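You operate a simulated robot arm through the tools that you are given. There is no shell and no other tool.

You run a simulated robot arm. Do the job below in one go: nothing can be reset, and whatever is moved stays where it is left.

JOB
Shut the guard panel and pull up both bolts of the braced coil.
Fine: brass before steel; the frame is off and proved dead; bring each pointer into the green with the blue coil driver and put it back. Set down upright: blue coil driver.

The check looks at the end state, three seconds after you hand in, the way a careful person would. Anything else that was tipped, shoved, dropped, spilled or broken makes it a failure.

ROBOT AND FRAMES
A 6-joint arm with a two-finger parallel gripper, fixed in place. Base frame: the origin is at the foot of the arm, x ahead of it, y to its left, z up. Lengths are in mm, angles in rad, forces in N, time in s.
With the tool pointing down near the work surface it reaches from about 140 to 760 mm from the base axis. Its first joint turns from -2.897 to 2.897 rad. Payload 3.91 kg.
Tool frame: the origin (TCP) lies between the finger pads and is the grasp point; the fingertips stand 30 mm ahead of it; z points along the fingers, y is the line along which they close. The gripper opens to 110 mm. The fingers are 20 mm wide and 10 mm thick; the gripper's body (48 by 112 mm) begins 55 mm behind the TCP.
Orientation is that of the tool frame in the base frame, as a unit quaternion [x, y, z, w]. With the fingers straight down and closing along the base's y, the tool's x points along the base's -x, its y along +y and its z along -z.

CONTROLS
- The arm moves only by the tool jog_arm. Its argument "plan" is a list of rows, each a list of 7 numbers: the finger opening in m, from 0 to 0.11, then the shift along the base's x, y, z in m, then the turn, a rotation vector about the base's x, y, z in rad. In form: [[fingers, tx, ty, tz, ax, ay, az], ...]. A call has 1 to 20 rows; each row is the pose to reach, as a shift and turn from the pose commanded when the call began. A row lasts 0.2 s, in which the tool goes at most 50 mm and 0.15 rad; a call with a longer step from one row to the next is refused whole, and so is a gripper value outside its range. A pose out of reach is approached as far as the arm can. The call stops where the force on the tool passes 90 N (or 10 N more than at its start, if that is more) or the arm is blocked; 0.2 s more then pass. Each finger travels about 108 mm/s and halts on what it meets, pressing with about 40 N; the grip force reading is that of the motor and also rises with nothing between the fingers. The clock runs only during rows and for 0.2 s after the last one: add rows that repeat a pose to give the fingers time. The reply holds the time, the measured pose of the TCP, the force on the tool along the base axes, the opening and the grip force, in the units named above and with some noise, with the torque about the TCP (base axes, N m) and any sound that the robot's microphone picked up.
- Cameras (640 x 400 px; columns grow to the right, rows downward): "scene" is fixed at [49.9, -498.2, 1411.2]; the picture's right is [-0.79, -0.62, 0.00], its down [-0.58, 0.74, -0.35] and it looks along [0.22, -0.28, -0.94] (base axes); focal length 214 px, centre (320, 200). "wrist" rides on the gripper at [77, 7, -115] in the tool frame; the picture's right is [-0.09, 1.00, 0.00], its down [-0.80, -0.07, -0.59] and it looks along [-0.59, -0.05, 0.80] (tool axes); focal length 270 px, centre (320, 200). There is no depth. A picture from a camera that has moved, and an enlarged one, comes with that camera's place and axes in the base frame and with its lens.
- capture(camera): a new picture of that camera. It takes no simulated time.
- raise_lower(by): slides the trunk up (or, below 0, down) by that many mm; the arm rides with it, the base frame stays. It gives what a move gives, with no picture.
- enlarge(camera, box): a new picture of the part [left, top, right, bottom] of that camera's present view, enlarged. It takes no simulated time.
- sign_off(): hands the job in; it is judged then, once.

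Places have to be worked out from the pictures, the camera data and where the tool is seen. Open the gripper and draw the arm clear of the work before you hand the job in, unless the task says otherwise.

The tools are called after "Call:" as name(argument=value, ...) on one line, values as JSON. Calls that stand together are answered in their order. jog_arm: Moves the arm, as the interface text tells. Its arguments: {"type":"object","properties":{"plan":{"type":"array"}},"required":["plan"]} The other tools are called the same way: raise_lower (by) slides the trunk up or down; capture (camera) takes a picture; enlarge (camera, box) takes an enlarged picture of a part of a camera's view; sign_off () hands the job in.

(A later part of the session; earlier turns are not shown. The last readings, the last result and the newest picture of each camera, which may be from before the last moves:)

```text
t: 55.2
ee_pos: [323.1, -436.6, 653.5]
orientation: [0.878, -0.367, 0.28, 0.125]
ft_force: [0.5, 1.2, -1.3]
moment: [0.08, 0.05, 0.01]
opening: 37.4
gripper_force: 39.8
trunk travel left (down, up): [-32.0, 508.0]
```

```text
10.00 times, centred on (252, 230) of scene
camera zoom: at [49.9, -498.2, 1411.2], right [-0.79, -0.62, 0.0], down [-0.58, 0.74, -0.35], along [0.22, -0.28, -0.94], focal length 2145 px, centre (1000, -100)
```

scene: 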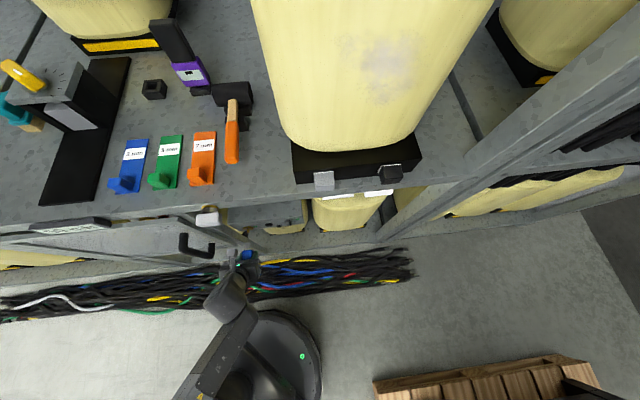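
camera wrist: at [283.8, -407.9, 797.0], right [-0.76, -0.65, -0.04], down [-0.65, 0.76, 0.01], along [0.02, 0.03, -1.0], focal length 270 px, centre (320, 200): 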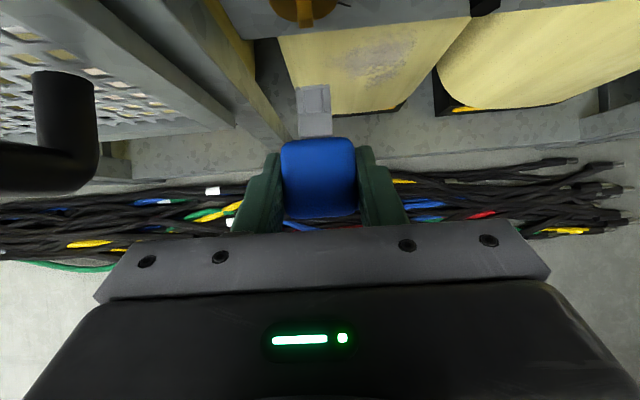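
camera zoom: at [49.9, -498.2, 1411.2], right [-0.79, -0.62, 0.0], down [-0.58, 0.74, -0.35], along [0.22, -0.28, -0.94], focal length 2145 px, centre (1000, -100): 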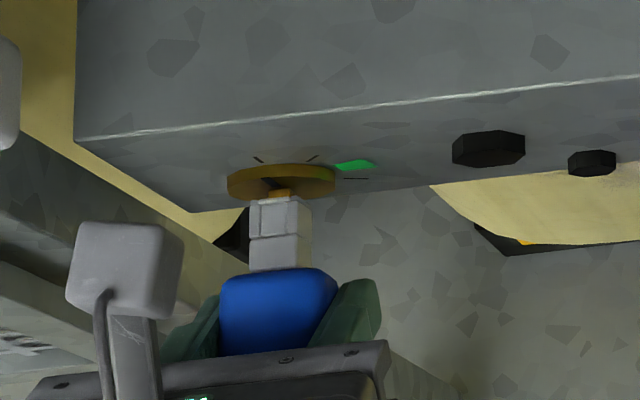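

The socket is seated about 9 mm on the brass stem with negligible force. The face marks come out at 0°, 35°, green ≈70°, 105°. I start the clockwise turn with 35° first.

Call:
jog_arm(plan=[[0.02, 0, 0, 0, 0.0864, -0.0864, 0], [0.02, 0, 0, 0, 0.1728, -0.1728, 0], [0.02, 0, 0, 0, 0.2592, -0.2592, 0], [0.02, 0, 0, 0, 0.3456, -0.3456, 0], [0.02, 0, 0, 0, 0.432, -0.432, 0], [0.02, 0, 0, 0, 0.432, -0.432, 0]])

Call:
capture(camera="wrist")

Call:
enlarge(camera="scene", box=[220, 210, 284, 250])

```text
t: 56.6
ee_pos: [322.2, -440.2, 653.6]
orientation: [0.803, -0.437, 0.377, -0.146]
ft_force: [-31.1, -15.3, -6.8]
moment: [0.07, 0.43, -1.51]
opening: 37.4
gripper_force: 39.7
trunk travel left (down, up): [-32.0, 508.0]
```

```text
taken
camera wrist: at [260.4, -496.4, 764.9], right [-0.62, -0.5, -0.6], down [-0.66, 0.75, 0.06], along [0.42, 0.43, -0.8], focal length 270 px, centre (320, 200)
```

wrist: 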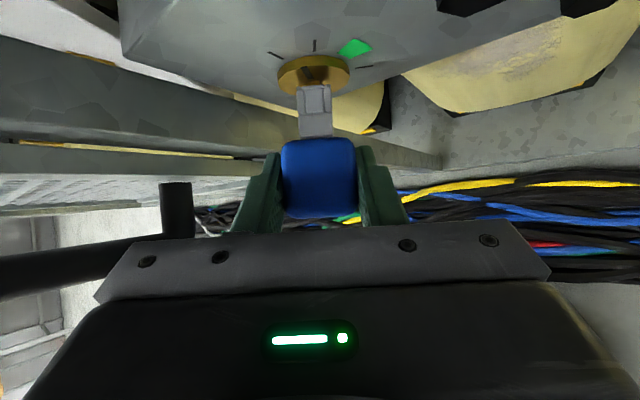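

```text
10.00 times, centred on (252, 230) of scene
camera zoom: at [49.9, -498.2, 1411.2], right [-0.79, -0.62, 0.0], down [-0.58, 0.74, -0.35], along [0.22, -0.28, -0.94], focal length 2145 px, centre (1000, -100)
```

zoom: 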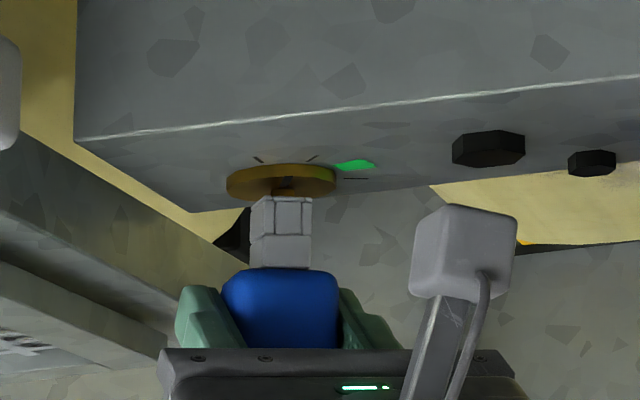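

The bolt turned, but there is about 33 N side load, showing the socket axis sits around 5 mm off the TCP. I shift the tool to relieve that before turning further.

Call:
jog_arm(plan=[[0.02, -0.0012, -0.0012, -0.0005, 0, 0, 0], [0.02, -0.0023, -0.0023, -0.0009, 0, 0, 0], [0.02, -0.0023, -0.0023, -0.0009, 0, 0, 0]])

Call:
enlarge(camera="wrist", box=[250, 20, 410, 120])

Call:
enlarge(camera="scene", box=[236, 222, 268, 242])

```text
t: 57.4
ee_pos: [322.1, -439.8, 653.1]
orientation: [0.804, -0.436, 0.376, -0.146]
ft_force: [-17.4, -6.9, 0.8]
moment: [-0.11, 0.08, -0.8]
opening: 37.4
gripper_force: 39.7
trunk travel left (down, up): [-32.0, 508.0]
```

```text
4.00 times, centred on (330, 70) of wrist
camera zoom: at [260.8, -496.9, 764.7], right [-0.62, -0.5, -0.6], down [-0.66, 0.75, 0.06], along [0.42, 0.44, -0.8], focal length 1081 px, centre (280, 720)
```

zoom: 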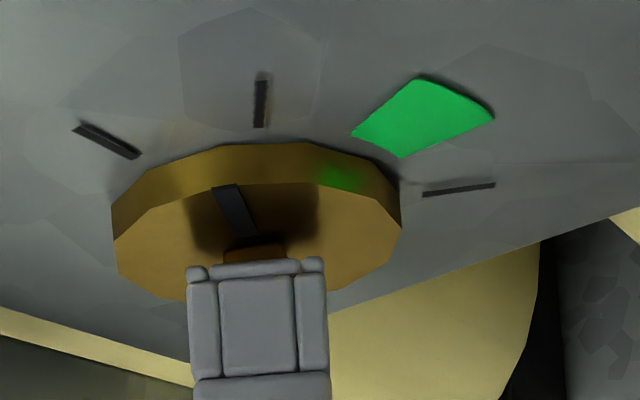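

```text
16.00 times, centred on (252, 232) of scene
camera zoom: at [49.9, -498.2, 1411.2], right [-0.79, -0.62, 0.0], down [-0.58, 0.74, -0.35], along [0.22, -0.28, -0.94], focal length 3432 px, centre (1408, -312)
```

zoom: 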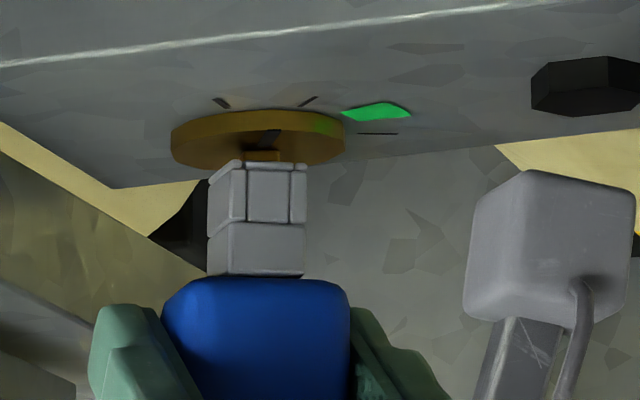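

The pointer has moved to about 22°, lagging the driver by some play. I keep turning another 35° while walking the TCP along with the axis offset.

Call:
jog_arm(plan=[[0.02, -0.0012, -0.001, 0.0, 0.0, 0.0, 0], [0.02, -0.0015, -0.0013, -0.0005, 0.0864, -0.0864, 0], [0.02, -0.0018, -0.0016, -0.001, 0.1728, -0.1728, 0], [0.02, -0.0021, -0.0019, -0.0015, 0.2592, -0.2592, 0], [0.02, -0.0025, -0.0021, -0.002, 0.3456, -0.3456, 0], [0.02, -0.0028, -0.0023, -0.0025, 0.432, -0.432, 0], [0.02, -0.0028, -0.0023, -0.0025, 0.432, -0.432, 0]])

Call:
enlarge(camera="wrist", box=[250, 20, 410, 120])

Call:
capture(camera="scene")

Call:
enlarge(camera="scene", box=[236, 222, 268, 242])

```text
t: 59.0
ee_pos: [320.1, -441.6, 651.1]
orientation: [0.657, -0.464, 0.437, -0.403]
ft_force: [12.7, -6.3, 18.1]
moment: [-0.56, -0.6, 0.17]
opening: 37.6
gripper_force: 39.9
trunk travel left (down, up): [-32.0, 508.0]
```

```text
4.00 times, centred on (330, 70) of wrist
camera zoom: at [224.3, -532.4, 694.5], right [-0.27, -0.16, -0.95], down [-0.69, 0.71, 0.08], along [0.67, 0.68, -0.3], focal length 1081 px, centre (280, 720)
```

zoom: 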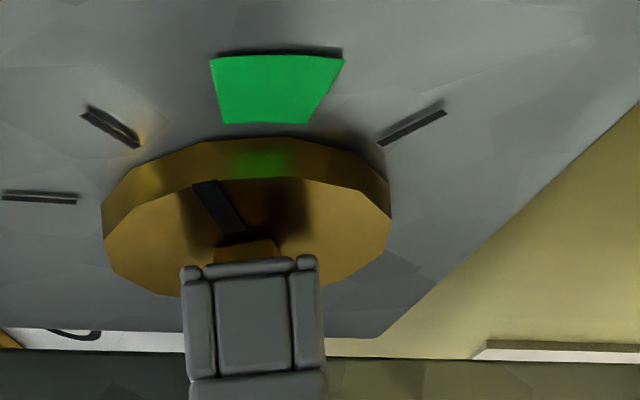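

```text
taken
```

scene: 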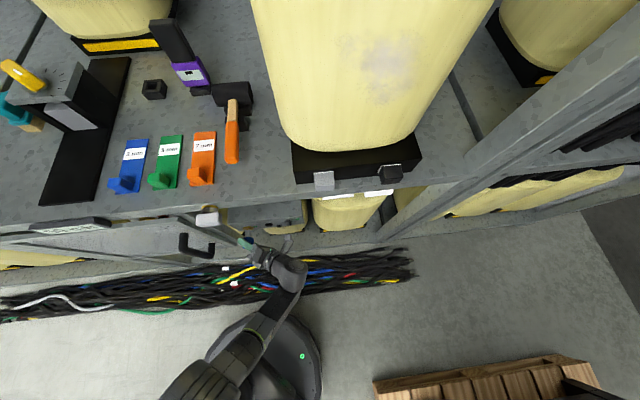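

```text
16.00 times, centred on (252, 232) of scene
camera zoom: at [49.9, -498.2, 1411.2], right [-0.79, -0.62, 0.0], down [-0.58, 0.74, -0.35], along [0.22, -0.28, -0.94], focal length 3432 px, centre (1408, -312)
```

zoom: 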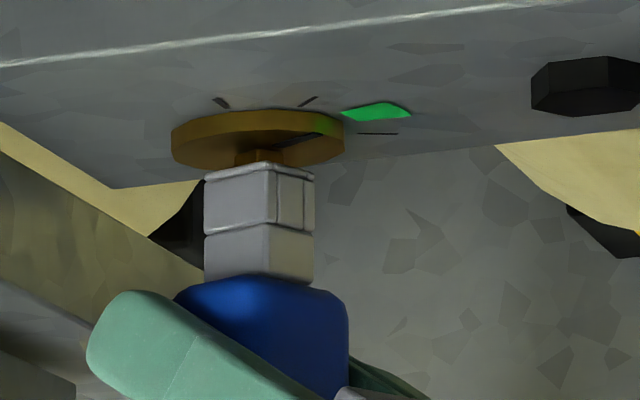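

The pointer is at roughly 53°, just short of the green, with about 16° of play lag. I ease the vertical load and turn 12° more.

Call:
jog_arm(plan=[[0.02, 0.0003, -0.0003, 0.0012, 0.0, 0.0, 0], [0.02, 0.0003, -0.0003, 0.0012, 0.074, -0.074, 0], [0.02, 0.0003, -0.0003, 0.0012, 0.148, -0.148, 0], [0.02, 0.0003, -0.0003, 0.0012, 0.148, -0.148, 0]])

Call:
enlarge(camera="wrist", box=[250, 20, 410, 120])

Call:
enlarge(camera="scene", box=[236, 222, 268, 242])

```text
t: 60.0
ee_pos: [319.6, -441.4, 650.5]
orientation: [0.591, -0.466, 0.448, -0.483]
ft_force: [1.1, 3.5, -4.9]
moment: [0.08, 0.18, 0.14]
opening: 37.5
gripper_force: 40.6
trunk travel left (down, up): [-32.0, 508.0]
```

```text
4.00 times, centred on (330, 70) of wrist
camera zoom: at [219.6, -536.6, 665.9], right [-0.13, -0.01, -0.99], down [-0.71, 0.7, 0.09], along [0.7, 0.71, -0.1], focal length 1081 px, centre (280, 720)
```

zoom: 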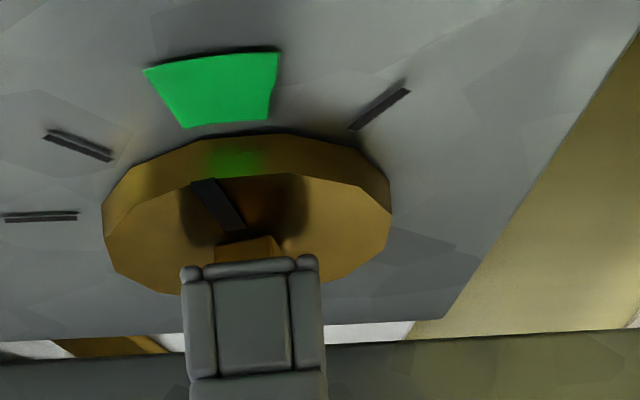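

```text
16.00 times, centred on (252, 232) of scene
camera zoom: at [49.9, -498.2, 1411.2], right [-0.79, -0.62, 0.0], down [-0.58, 0.74, -0.35], along [0.22, -0.28, -0.94], focal length 3432 px, centre (1408, -312)
```

zoom: 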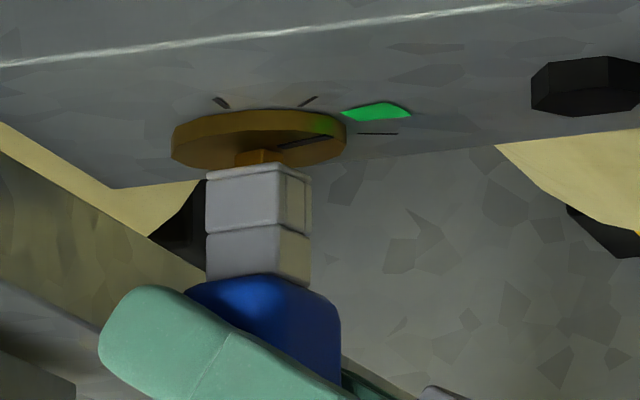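

Working through the geometry, the marks sit at 0/40/80/120°, with green centred near 80° ±13. The pointer is at about 69°, just inside the green's lower edge. I turn 10° more to centre it.

Call:
jog_arm(plan=[[0.02, 0.0, 0.0, 0.0, 0.062, -0.062, 0], [0.02, 0.0, 0.0, -0.0003, 0.124, -0.124, 0], [0.02, 0.0, 0.0, -0.0003, 0.124, -0.124, 0]])

Call:
enlarge(camera="wrist", box=[250, 20, 410, 120])

Call:
enlarge(camera="scene", box=[236, 222, 268, 242])

```text
t: 60.8
ee_pos: [318.9, -442.6, 649.3]
orientation: [-0.531, 0.462, -0.453, 0.548]
ft_force: [2.6, 11.8, -19.2]
moment: [0.49, 0.7, 0.53]
opening: 37.6
gripper_force: 39.9
trunk travel left (down, up): [-32.0, 508.0]
```

```text
4.00 times, centred on (330, 70) of wrist
camera zoom: at [219.3, -537.2, 641.2], right [-0.01, 0.11, -0.99], down [-0.72, 0.69, 0.09], along [0.7, 0.71, 0.08], focal length 1081 px, centre (280, 720)
```

zoom: 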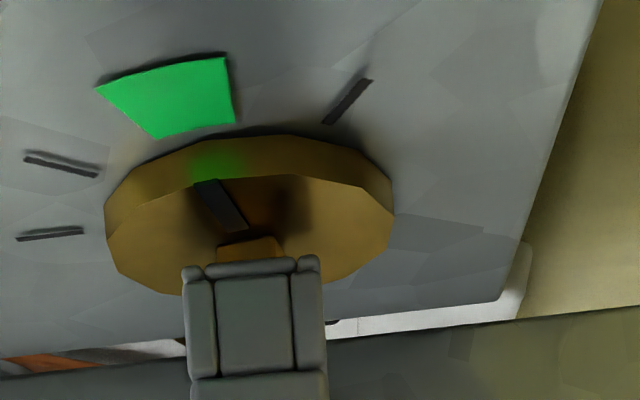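

```text
16.00 times, centred on (252, 232) of scene
camera zoom: at [49.9, -498.2, 1411.2], right [-0.79, -0.62, 0.0], down [-0.58, 0.74, -0.35], along [0.22, -0.28, -0.94], focal length 3432 px, centre (1408, -312)
```

zoom: 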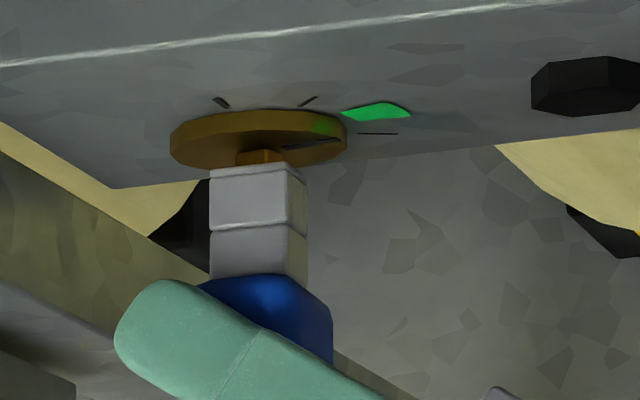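

Pointer and green centre now agree within about 2°, so brass is set. I back the driver off 11° within its play to unload, then check before withdrawing.

Call:
jog_arm(plan=[[0.02, 0.0, 0.0, -0.0005, -0.068, 0.068, 0], [0.02, 0.0, 0.0, -0.0005, -0.136, 0.136, 0], [0.02, 0.0, 0.0, -0.0005, -0.136, 0.136, 0]])

Call:
enlarge(camera="wrist", box=[250, 20, 410, 120])

```text
t: 61.6
ee_pos: [318.6, -441.2, 651.6]
orientation: [0.597, -0.466, 0.447, -0.476]
ft_force: [6.7, 5.5, -11.9]
moment: [0.27, 0.42, 0.44]
opening: 37.1
gripper_force: 40.4
trunk travel left (down, up): [-32.0, 508.0]
```

```text
4.00 times, centred on (330, 70) of wrist
camera zoom: at [219.6, -537.0, 669.6], right [-0.14, -0.03, -0.99], down [-0.7, 0.7, 0.08], along [0.69, 0.71, -0.12], focal length 1081 px, centre (280, 720)
```

zoom: 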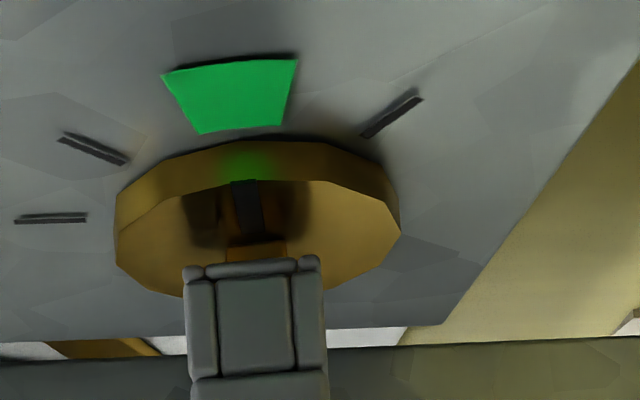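

The pointer clearly sits in the middle of the green, and it stayed there as the driver backed off. I relieve the small load and pull straight off the stem.

Call:
jog_arm(plan=[[0.02, 0.0005, 0.0005, -0.001, 0, 0, 0], [0.02, -0.0025, 0.0035, -0.001, 0, 0, 0], [0.02, -0.0065, 0.0075, -0.001, 0, 0, 0], [0.02, -0.0125, 0.0135, -0.001, 0, 0, 0], [0.02, -0.0205, 0.0215, -0.001, 0, 0, 0], [0.02, -0.0305, 0.0315, -0.001, 0, 0, 0], [0.02, -0.0305, 0.0315, -0.001, 0, 0, 0]])

Call:
enlarge(camera="wrist", box=[250, 0, 410, 120])

Call:
enlarge(camera="scene", box=[228, 215, 292, 255])

```text
t: 63.2
ee_pos: [286.8, -410.7, 650.6]
orientation: [0.596, -0.465, 0.448, -0.477]
ft_force: [-0.9, 0.0, -1.0]
moment: [-0.03, 0.03, -0.03]
opening: 37.4
gripper_force: 40.3
trunk travel left (down, up): [-32.0, 508.0]
```

```text
3.33 times, centred on (330, 60) of wrist
camera zoom: at [187.3, -504.8, 668.5], right [-0.14, -0.03, -0.99], down [-0.7, 0.7, 0.08], along [0.7, 0.71, -0.12], focal length 901 px, centre (287, 667)
```

zoom: 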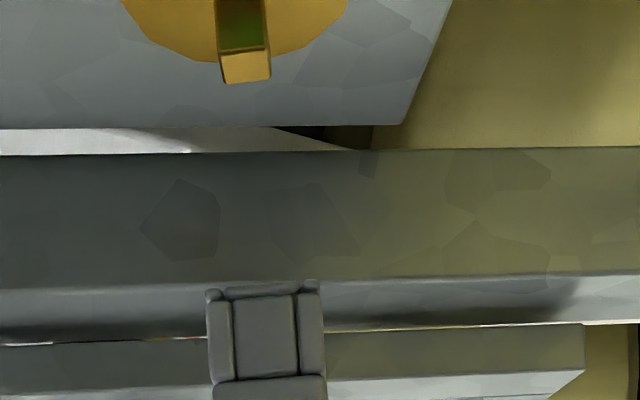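

```text
10.00 times, centred on (260, 235) of scene
camera zoom: at [49.9, -498.2, 1411.2], right [-0.79, -0.62, 0.0], down [-0.58, 0.74, -0.35], along [0.22, -0.28, -0.94], focal length 2145 px, centre (920, -150)
```

zoom: 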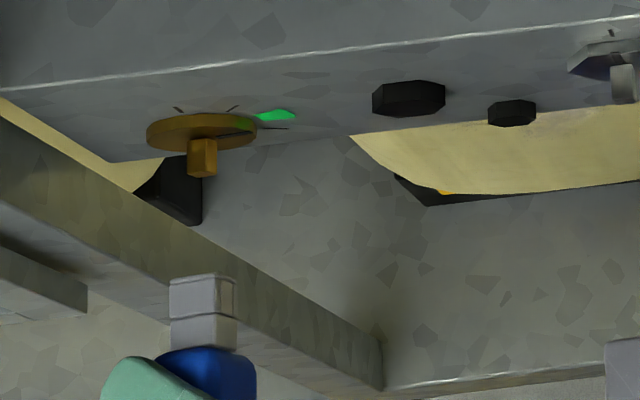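

The brass bolt is done and the driver is free. I unwind the wrist back to the from-above orientation while moving across to stand in front of the steel bolt.

Call:
jog_arm(plan=[[0.02, -0.0071, 0.0071, 0, -0.099, 0.099, 0], [0.02, -0.0247, 0.0035, 0, -0.198, 0.198, 0], [0.02, -0.041, -0.0057, 0, -0.297, 0.297, 0], [0.02, -0.0537, -0.0184, 0.004, -0.396, 0.396, 0], [0.02, -0.0665, -0.0311, 0.01, -0.495, 0.495, 0], [0.02, -0.0792, -0.0438, 0.016, -0.594, 0.594, 0], [0.02, -0.0919, -0.0566, 0.024, -0.693, 0.693, 0], [0.02, -0.1047, -0.0693, 0.03, -0.792, 0.792, 0], [0.02, -0.1082, -0.087, 0.0334, -0.89, 0.89, 0], [0.02, -0.1049, -0.1049, 0.0334, -0.9895, 0.9895, 0], [0.02, -0.1001, -0.1097, 0.0334, -0.9895, 0.9895, 0], [0.02, -0.1001, -0.1097, 0.0334, -0.9895, 0.9895, 0]])

Call:
capture(camera="wrist")

Call:
enlarge(camera="wrist", box=[240, 0, 400, 120])

Call:
enlarge(camera="scene", box=[232, 216, 272, 241])

Call:
enlarge(camera="scene", box=[260, 205, 324, 245])

```text
t: 65.8
ee_pos: [189.2, -520.6, 683.5]
orientation: [0.877, -0.369, 0.283, 0.119]
ft_force: [0.0, 0.1, -1.2]
moment: [0.02, -0.02, -0.01]
opening: 37.5
gripper_force: 40.3
trunk travel left (down, up): [-32.0, 508.0]
```

```text
taken
camera wrist: at [181.2, -523.3, 822.4], right [-0.76, -0.65, -0.05], down [-0.65, 0.76, 0.01], along [0.03, 0.04, -1.0], focal length 270 px, centre (320, 200)
```

wrist: 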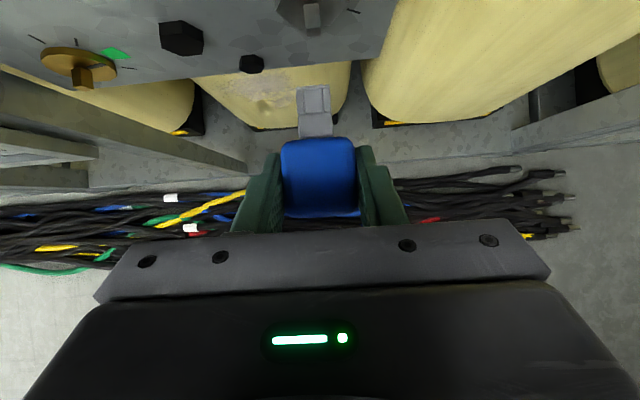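

```text
3.33 times, centred on (320, 60) of wrist
camera zoom: at [181.2, -523.3, 822.4], right [-0.76, -0.65, -0.05], down [-0.65, 0.76, 0.01], along [0.03, 0.04, -1.0], focal length 901 px, centre (320, 667)
```

zoom: 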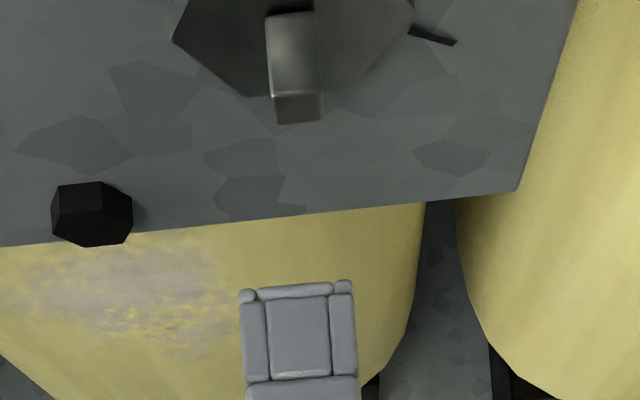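

```text
16.00 times, centred on (252, 228) of scene
camera zoom: at [49.9, -498.2, 1411.2], right [-0.79, -0.62, 0.0], down [-0.58, 0.74, -0.35], along [0.22, -0.28, -0.94], focal length 3432 px, centre (1408, -256)
```

zoom: 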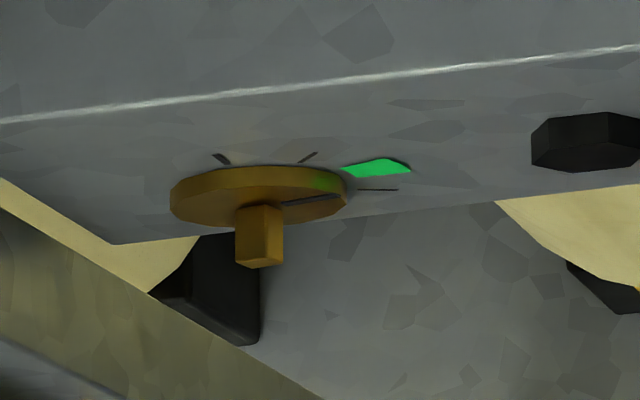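

```text
10.00 times, centred on (292, 225) of scene
camera zoom: at [49.9, -498.2, 1411.2], right [-0.79, -0.62, 0.0], down [-0.58, 0.74, -0.35], along [0.22, -0.28, -0.94], focal length 2145 px, centre (600, -50)
```

zoom: 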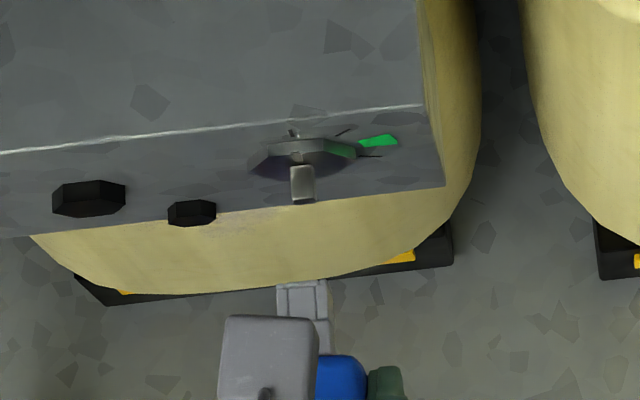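

Brass pointer at about 77.5° against a green centre near 78.5°, so that's good. For the steel stem I get an end at n≈584.7, e≈-238.6, top z≈683. I correct by -2.5 mm sideways and -3.5 mm down, and approach to about 5.5 mm short.

Call:
jog_arm(plan=[[0.02, -0.001, -0.003, -0.0035, 0, 0, 0], [0.02, 0.004, -0.008, -0.0035, 0, 0, 0], [0.02, 0.01, -0.014, -0.0035, 0, 0, 0], [0.02, 0.0173, -0.0209, -0.0035, 0, 0, 0], [0.02, 0.0173, -0.0209, -0.0035, 0, 0, 0], [0.02, 0.0173, -0.0209, -0.0035, 0, 0, 0]])

Call:
enlarge(camera="wrist", box=[288, 60, 336, 90])

Call:
enlarge(camera="scene", box=[274, 212, 306, 232])

Call:
enlarge(camera="wrist", box=[270, 40, 366, 100])

```text
t: 67.2
ee_pos: [207.1, -542.6, 680.5]
orientation: [0.877, -0.37, 0.283, 0.118]
ft_force: [0.2, 0.1, -0.9]
moment: [0.02, 0.01, -0.01]
opening: 37.5
gripper_force: 39.6
trunk travel left (down, up): [-32.0, 508.0]
```

```text
13.33 times, centred on (312, 75) of wrist
camera zoom: at [198.4, -544.2, 819.5], right [-0.76, -0.65, -0.05], down [-0.65, 0.76, 0.01], along [0.03, 0.04, -1.0], focal length 3604 px, centre (427, 1867)
```

zoom: 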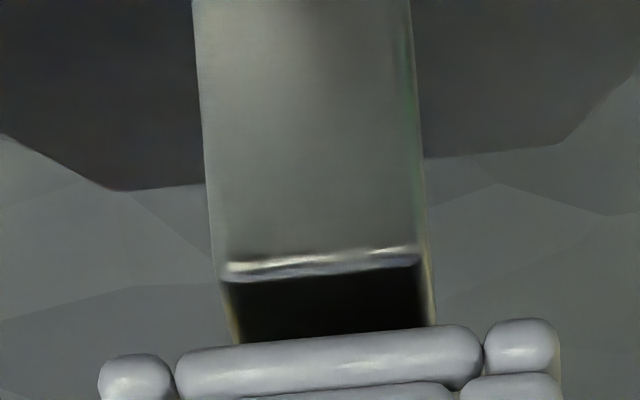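

```text
16.00 times, centred on (290, 222) of scene
camera zoom: at [49.9, -498.2, 1411.2], right [-0.79, -0.62, 0.0], down [-0.58, 0.74, -0.35], along [0.22, -0.28, -0.94], focal length 3432 px, centre (800, -152)
```

zoom: 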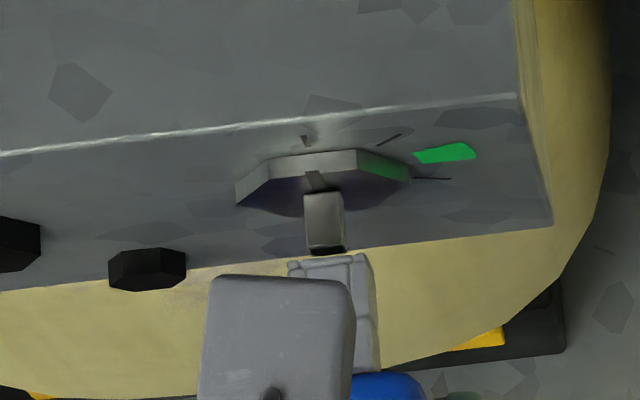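

```text
6.67 times, centred on (318, 70) of wrist
camera zoom: at [198.4, -544.2, 819.5], right [-0.76, -0.65, -0.05], down [-0.65, 0.76, 0.01], along [0.03, 0.04, -1.0], focal length 1802 px, centre (333, 1067)
```

zoom: 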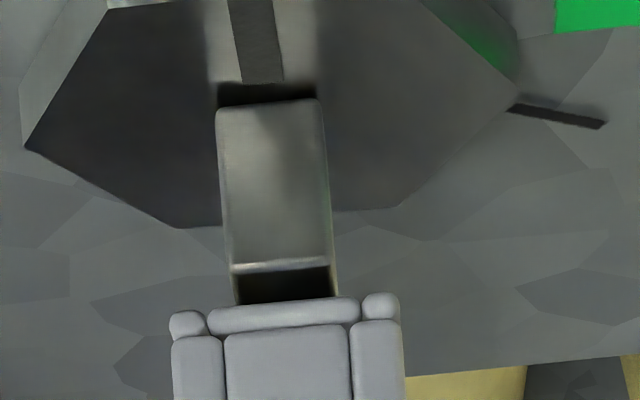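

The socket lines up with the steel stem to within about half a millimetre. I nudge +0.6 mm sideways and ease in by 8 mm.

Call:
jog_arm(plan=[[0.02, 0.0011, -0.0003, 0, 0, 0, 0], [0.02, 0.0025, -0.0017, 0, 0, 0, 0], [0.02, 0.0039, -0.0031, 0, 0, 0, 0], [0.02, 0.0053, -0.0045, 0, 0, 0, 0], [0.02, 0.0061, -0.0053, 0, 0, 0, 0], [0.02, 0.0061, -0.0053, 0, 0, 0, 0]])

Call:
enlarge(camera="wrist", box=[270, 50, 366, 110])

Call:
enlarge(camera="scene", box=[274, 212, 306, 232])

```text
t: 68.6
ee_pos: [210.1, -544.9, 679.7]
orientation: [0.877, -0.37, 0.284, 0.117]
ft_force: [-46.6, 39.9, -5.9]
moment: [0.07, 0.06, -0.27]
opening: 37.2
gripper_force: 40.0
trunk travel left (down, up): [-32.0, 508.0]
```

```text
6.67 times, centred on (318, 80) of wrist
camera zoom: at [201.7, -547.3, 818.7], right [-0.76, -0.64, -0.06], down [-0.65, 0.76, 0.01], along [0.03, 0.05, -1.0], focal length 1802 px, centre (333, 1000)
```

zoom: 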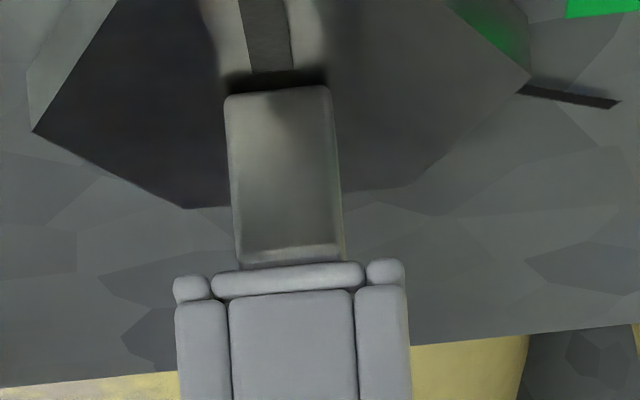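

```text
16.00 times, centred on (290, 222) of scene
camera zoom: at [49.9, -498.2, 1411.2], right [-0.79, -0.62, 0.0], down [-0.58, 0.74, -0.35], along [0.22, -0.28, -0.94], focal length 3432 px, centre (800, -152)
```

zoom: 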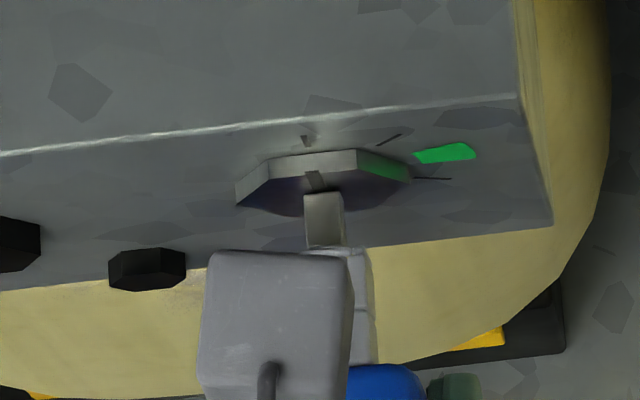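

It's blocked at about 60 N, so the rim met the stem's end and the driver slid about 2 mm back in the grip. The stem's apparent size says it sits some 4–5 mm higher than I assumed. I back off, raise, and look again.

Call:
jog_arm(plan=[[0.02, -0.004, 0.004, 0, 0, 0, 0], [0.02, -0.0064, 0.0064, 0, 0, 0, 0], [0.02, -0.0064, 0.0064, 0.0045, 0, 0, 0], [0.02, -0.0064, 0.0064, 0.0045, 0, 0, 0], [0.02, -0.0064, 0.0064, 0.0045, 0, 0, 0]])

Call:
enlarge(camera="wrist", box=[288, 60, 336, 90])

Call:
enlarge(camera="wrist", box=[250, 40, 410, 140])

Call:
enlarge(camera="scene", box=[270, 212, 310, 237])

```text
t: 69.8
ee_pos: [207.6, -540.6, 684.6]
orientation: [0.877, -0.369, 0.284, 0.119]
ft_force: [0.6, -0.8, -1.8]
moment: [0.0, 0.0, 0.01]
opening: 37.3
gripper_force: 40.2
trunk travel left (down, up): [-32.0, 508.0]
```

```text
13.33 times, centred on (312, 75) of wrist
camera zoom: at [199.0, -543.1, 823.2], right [-0.76, -0.65, -0.05], down [-0.65, 0.76, 0.01], along [0.03, 0.04, -1.0], focal length 3604 px, centre (427, 1867)
```

zoom: 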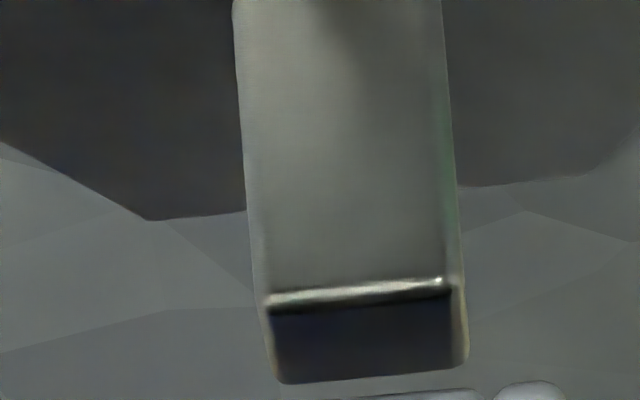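

```text
4.00 times, centred on (330, 90) of wrist
camera zoom: at [199.0, -543.1, 823.2], right [-0.76, -0.65, -0.05], down [-0.65, 0.76, 0.01], along [0.03, 0.04, -1.0], focal length 1081 px, centre (280, 640)
```

zoom: 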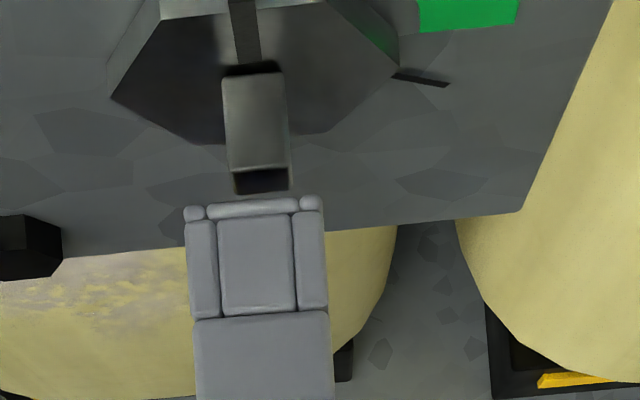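

```text
16.00 times, centred on (290, 224) of scene
camera zoom: at [49.9, -498.2, 1411.2], right [-0.79, -0.62, 0.0], down [-0.58, 0.74, -0.35], along [0.22, -0.28, -0.94], focal length 3432 px, centre (800, -192)
```

zoom: 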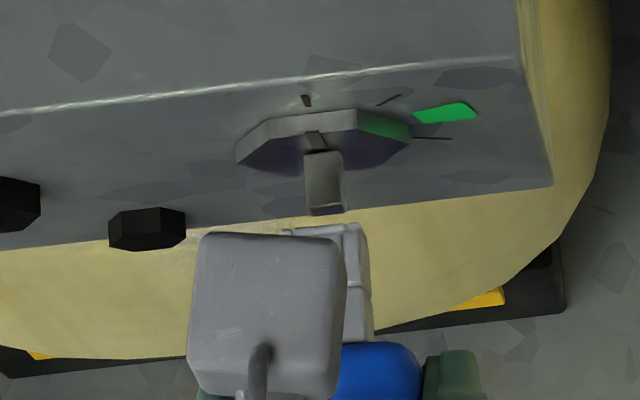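

The stem's apparent size now matches the brass one at the moment it went in. I zoom to re-measure the sideways offset, since the driver shifted slightly in the grip.

Call:
enlarge(camera="wrist", box=[288, 72, 336, 102])

Call:
enlarge(camera="wrist", box=[260, 80, 380, 160])

```text
13.33 times, centred on (312, 87) of wrist
camera zoom: at [199.0, -543.1, 823.2], right [-0.76, -0.65, -0.05], down [-0.65, 0.76, 0.01], along [0.03, 0.04, -1.0], focal length 3604 px, centre (427, 1707)
```

zoom: 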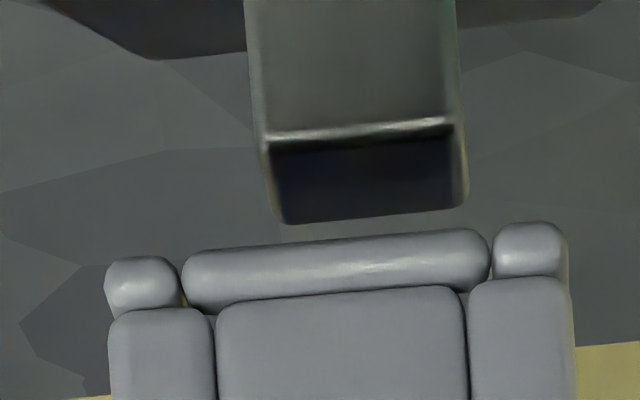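

```text
5.00 times, centred on (320, 120) of wrist
camera zoom: at [199.0, -543.1, 823.2], right [-0.76, -0.65, -0.05], down [-0.65, 0.76, 0.01], along [0.03, 0.04, -1.0], focal length 1351 px, centre (320, 600)
```

zoom: 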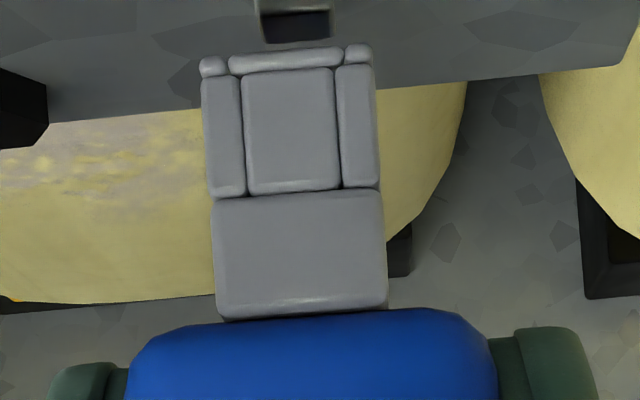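

Now the tip needs about -0.6 mm sideways. I approach in 1 mm steps to just past the stem's end and read the force before committing.

Call:
jog_arm(plan=[[0.02, 0.0003, -0.0011, 0, 0, 0, 0], [0.02, 0.0017, -0.0025, 0, 0, 0, 0], [0.02, 0.0031, -0.0039, 0, 0, 0, 0], [0.02, 0.0042, -0.005, 0, 0, 0, 0], [0.02, 0.0049, -0.0057, 0, 0, 0, 0], [0.02, 0.0049, -0.0057, 0, 0, 0, 0]])

Call:
enlarge(camera="wrist", box=[270, 50, 366, 110])

```text
t: 71.2
ee_pos: [208.0, -545.3, 683.3]
orientation: [0.877, -0.37, 0.282, 0.117]
ft_force: [-33.7, 34.5, -10.9]
moment: [0.28, 0.25, 0.11]
opening: 37.3
gripper_force: 40.3
trunk travel left (down, up): [-32.0, 508.0]
```

```text
6.67 times, centred on (318, 80) of wrist
camera zoom: at [201.2, -548.3, 822.3], right [-0.76, -0.65, -0.05], down [-0.65, 0.76, 0.02], along [0.03, 0.05, -1.0], focal length 1802 px, centre (333, 1000)
```

zoom: 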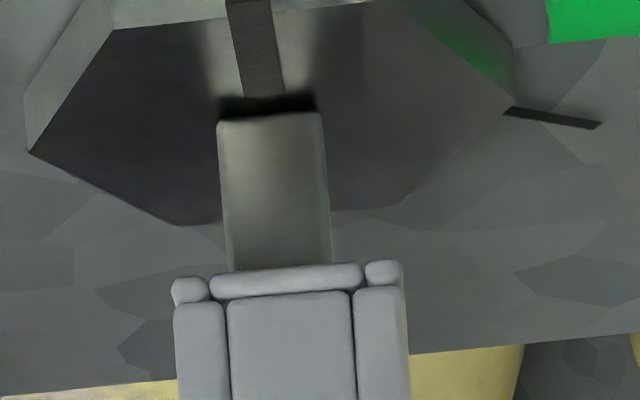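

Still blocked at about 48 N, so I stop pushing. I'll back off 8 mm and measure the stem's height properly by parallax: two views from tool positions 60 mm apart sideways.

Call:
jog_arm(plan=[[0.02, -0.003, 0.003, 0, 0, 0, 0], [0.02, -0.006, 0.006, 0, 0, 0, 0], [0.02, 0.0152, 0.0272, 0, 0, 0, 0], [0.02, 0.0152, 0.0272, 0, 0, 0, 0], [0.02, 0.0152, 0.0272, 0, 0, 0, 0], [0.02, 0.0152, 0.0272, 0, 0, 0, 0]])

Call:
capture(camera="wrist")

Call:
enlarge(camera="wrist", box=[350, 55, 398, 85])

Call:
jog_arm(plan=[[0.02, -0.0212, -0.0212, 0, 0, 0, 0], [0.02, -0.0424, -0.0424, 0, 0, 0, 0], [0.02, -0.0424, -0.0424, 0, 0, 0, 0], [0.02, -0.0424, -0.0424, 0, 0, 0, 0], [0.02, -0.0424, -0.0424, 0, 0, 0, 0]])

Call:
capture(camera="wrist")

```text
t: 72.6
ee_pos: [227.1, -519.6, 682.0]
orientation: [0.877, -0.369, 0.283, 0.119]
ft_force: [-0.3, -0.4, -0.6]
moment: [0.01, -0.01, -0.02]
opening: 37.5
gripper_force: 40.1
trunk travel left (down, up): [-32.0, 508.0]
```

```text
taken
camera wrist: at [219.0, -521.9, 821.5], right [-0.76, -0.65, -0.05], down [-0.65, 0.76, 0.01], along [0.03, 0.04, -1.0], focal length 270 px, centre (320, 200)
```

wrist: 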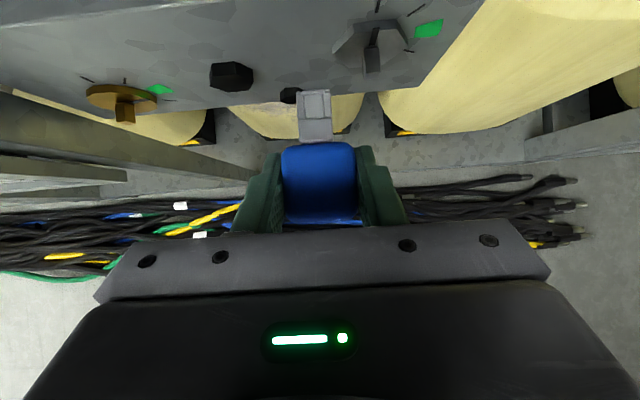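

```text
13.33 times, centred on (374, 70) of wrist
camera zoom: at [219.0, -521.9, 821.5], right [-0.76, -0.65, -0.05], down [-0.65, 0.76, 0.01], along [0.03, 0.04, -1.0], focal length 3604 px, centre (-400, 1933)
```

zoom: 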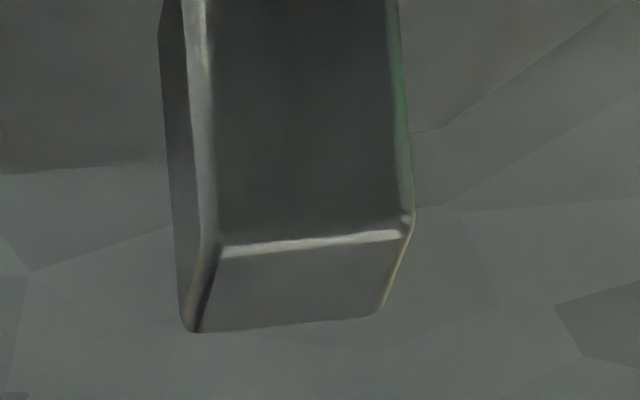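

```text
t: 73.8
ee_pos: [184.8, -562.1, 685.1]
orientation: [0.877, -0.369, 0.284, 0.118]
ft_force: [0.6, 0.3, -1.0]
moment: [0.02, 0.03, 0.0]
opening: 37.5
gripper_force: 40.1
trunk travel left (down, up): [-32.0, 508.0]
```

```text
taken
camera wrist: at [175.9, -563.5, 824.1], right [-0.76, -0.65, -0.05], down [-0.65, 0.76, 0.01], along [0.03, 0.05, -1.0], focal length 270 px, centre (320, 200)
```

wrist: 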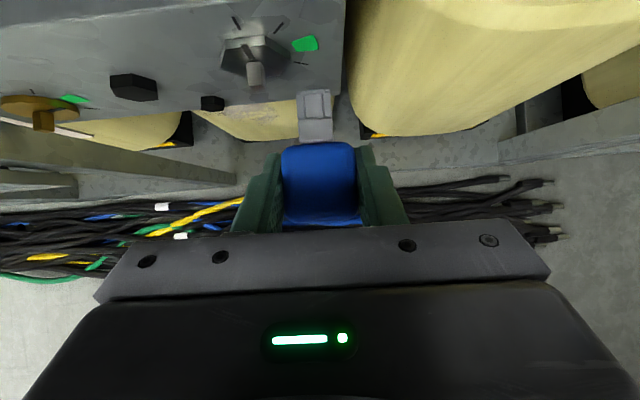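

Now the matching close-up of the stem from the second position.

Call:
enlarge(camera="wrist", box=[232, 57, 280, 87])

Call:
enlarge(camera="wrist", box=[288, 80, 336, 110])

```text
13.33 times, centred on (256, 72) of wrist
camera zoom: at [175.9, -563.5, 824.1], right [-0.76, -0.65, -0.05], down [-0.65, 0.76, 0.01], along [0.03, 0.05, -1.0], focal length 3604 px, centre (1173, 1907)
```

zoom: 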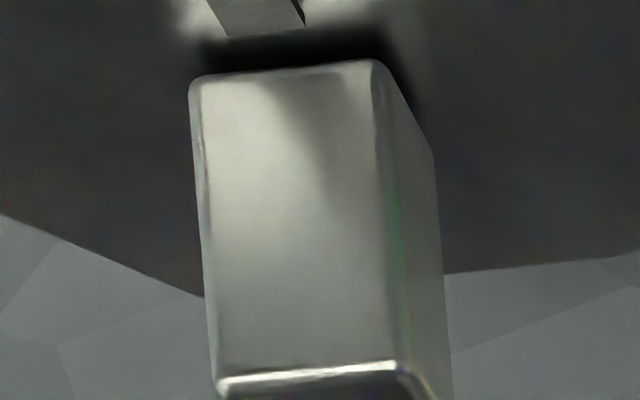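

```text
13.33 times, centred on (312, 95) of wrist
camera zoom: at [175.9, -563.5, 824.1], right [-0.76, -0.65, -0.05], down [-0.65, 0.76, 0.01], along [0.03, 0.05, -1.0], focal length 3604 px, centre (427, 1600)
```

zoom: 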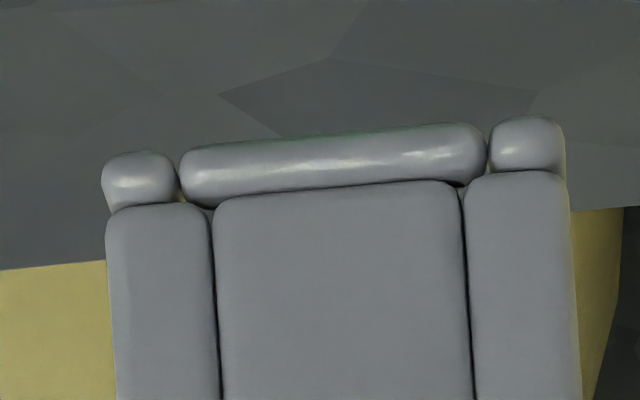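

Parallax puts the steel stem top at 136.2 mm camera depth, so I'm about 2 mm too low. To cross-check against the brass bolt, which did engage, I measure it the same way.

Call:
enlarge(camera="wrist", box=[16, 95, 64, 125])

Call:
jog_arm(plan=[[0.02, 0.0212, 0.0212, 0, 0, 0, 0], [0.02, 0.0424, 0.0424, 0, 0, 0, 0], [0.02, 0.0424, 0.0424, 0, 0, 0, 0], [0.02, 0.0424, 0.0424, 0, 0, 0, 0], [0.02, 0.0424, 0.0424, 0, 0, 0, 0]])

Call:
enlarge(camera="wrist", box=[100, 95, 148, 125])

Call:
enlarge(camera="wrist", box=[350, 55, 398, 85])

Call:
enlarge(camera="wrist", box=[70, 60, 190, 135])

```text
13.33 times, centred on (40, 110) of wrist
camera zoom: at [175.9, -563.5, 824.1], right [-0.76, -0.65, -0.05], down [-0.65, 0.76, 0.01], along [0.03, 0.05, -1.0], focal length 3604 px, centre (4053, 1400)
```

zoom: 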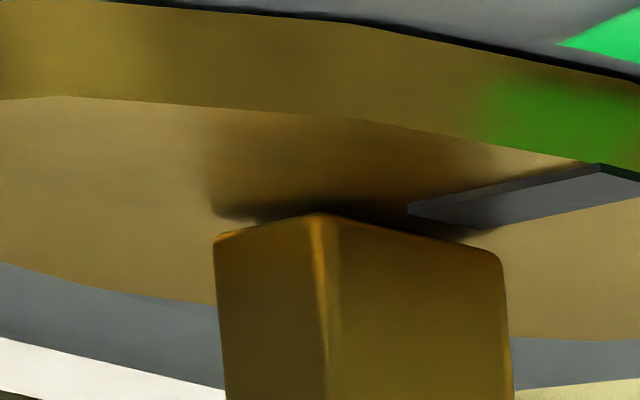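

```text
t: 75.0
ee_pos: [223.6, -519.2, 681.6]
orientation: [0.877, -0.37, 0.283, 0.119]
ft_force: [0.0, 0.6, -1.4]
moment: [-0.02, -0.05, -0.02]
opening: 37.5
gripper_force: 39.8
trunk travel left (down, up): [-32.0, 508.0]
```

```text
13.33 times, centred on (124, 110) of wrist
camera zoom: at [217.1, -522.0, 822.0], right [-0.76, -0.65, -0.05], down [-0.65, 0.76, 0.01], along [0.03, 0.05, -1.0], focal length 3604 px, centre (2933, 1400)
```

zoom: 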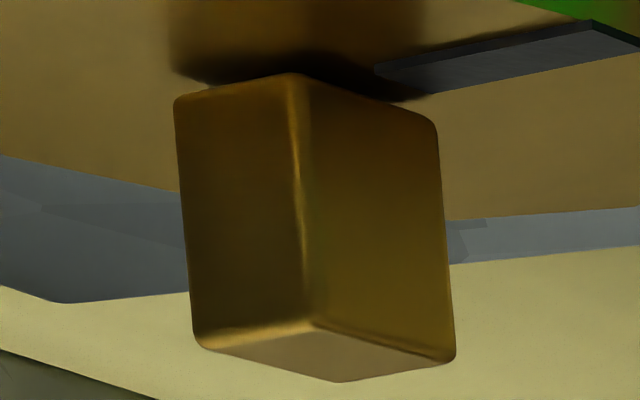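

```text
13.33 times, centred on (374, 70) of wrist
camera zoom: at [217.1, -522.0, 822.0], right [-0.76, -0.65, -0.05], down [-0.65, 0.76, 0.01], along [0.03, 0.05, -1.0], focal length 3604 px, centre (-400, 1933)
```

zoom: 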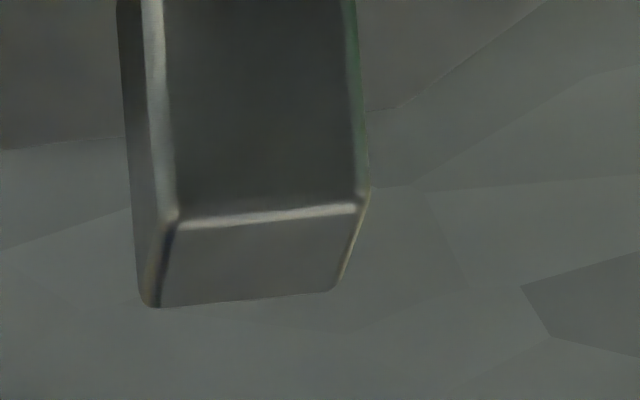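

```text
5.33 times, centred on (130, 98) of wrist
camera zoom: at [217.1, -522.0, 822.0], right [-0.76, -0.65, -0.05], down [-0.65, 0.76, 0.01], along [0.03, 0.05, -1.0], focal length 1442 px, centre (1333, 747)
```

zoom: 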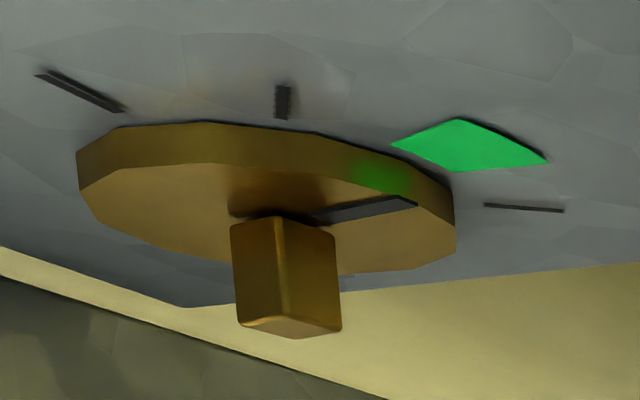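

The arm isn't perfectly repeatable (1–2 mm), so I'll servo visually at the stem and then search by feel. I return in front of the steel stem, a few mm short.

Call:
jog_arm(plan=[[0.02, -0.0104, -0.0104, 0, 0, 0, 0], [0.02, -0.0207, -0.0207, 0, 0, 0, 0], [0.02, -0.0172, -0.0243, 0, 0, 0, 0], [0.02, -0.0172, -0.0243, 0, 0, 0, 0], [0.02, -0.0172, -0.0243, 0, 0, 0, 0]])

Call:
enlarge(camera="wrist", box=[288, 72, 336, 102])

Call:
enlarge(camera="scene", box=[270, 208, 310, 233])

```text
t: 76.2
ee_pos: [208.1, -543.1, 683.4]
orientation: [0.877, -0.369, 0.283, 0.119]
ft_force: [-0.5, -0.4, -2.0]
moment: [0.01, 0.02, -0.01]
opening: 37.4
gripper_force: 39.5
trunk travel left (down, up): [-32.0, 508.0]
```

```text
13.33 times, centred on (312, 87) of wrist
camera zoom: at [200.3, -546.0, 822.3], right [-0.76, -0.65, -0.05], down [-0.65, 0.76, 0.01], along [0.03, 0.05, -1.0], focal length 3604 px, centre (427, 1707)
```

zoom: 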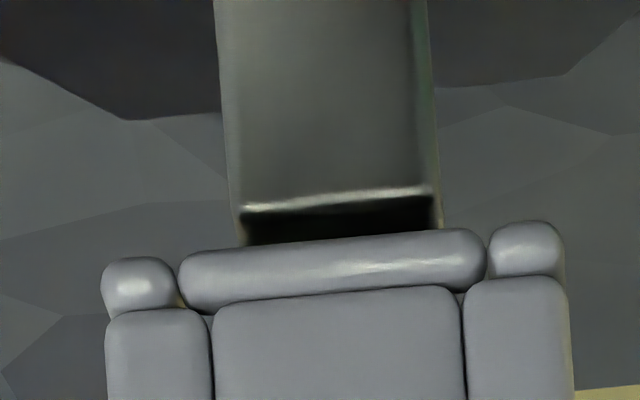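

```text
16.00 times, centred on (290, 220) of scene
camera zoom: at [49.9, -498.2, 1411.2], right [-0.79, -0.62, 0.0], down [-0.58, 0.74, -0.35], along [0.22, -0.28, -0.94], focal length 3432 px, centre (800, -128)
```

zoom: 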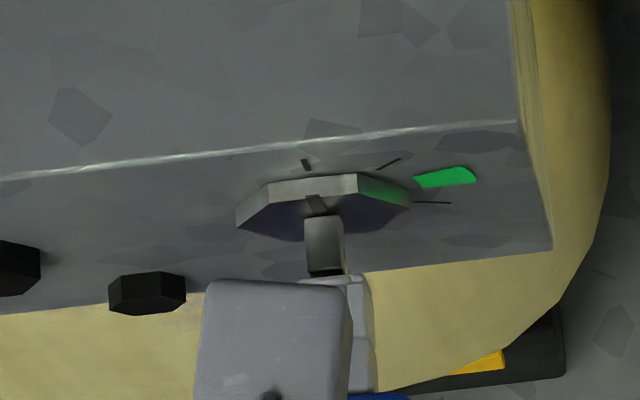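

Sideways is aligned within 0.3 mm. The stem's width suggests it's still 2–4 mm higher than the socket axis, which also fits the contact torque. I raise 3 mm and approach gently.

Call:
jog_arm(plan=[[0.02, 0, 0, 0.003, 0, 0, 0], [0.02, 0, 0, 0.003, 0, 0, 0], [0.02, 0.0011, -0.0011, 0.003, 0, 0, 0], [0.02, 0.0022, -0.0022, 0.003, 0, 0, 0], [0.02, 0.0032, -0.0032, 0.003, 0, 0, 0], [0.02, 0.0032, -0.0032, 0.003, 0, 0, 0]])

Call:
enlarge(camera="wrist", box=[270, 50, 366, 110])

```text
t: 77.6
ee_pos: [210.2, -546.3, 686.0]
orientation: [0.877, -0.369, 0.283, 0.118]
ft_force: [-6.9, 5.9, -0.8]
moment: [0.08, 0.03, 0.03]
opening: 37.6
gripper_force: 39.7
trunk travel left (down, up): [-32.0, 508.0]
```

```text
6.67 times, centred on (318, 80) of wrist
camera zoom: at [202.7, -548.5, 826.1], right [-0.76, -0.65, -0.05], down [-0.65, 0.76, 0.01], along [0.03, 0.05, -1.0], focal length 1802 px, centre (333, 1000)
```

zoom: 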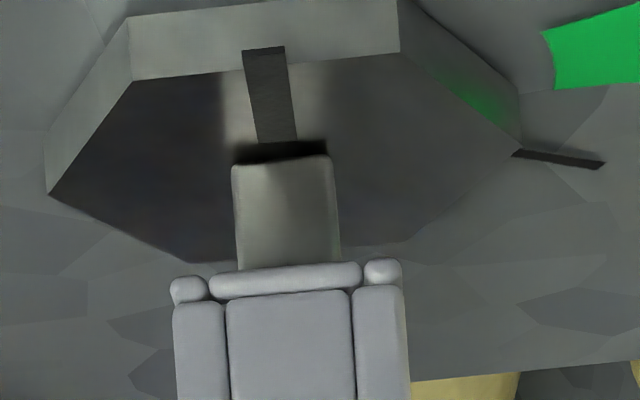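

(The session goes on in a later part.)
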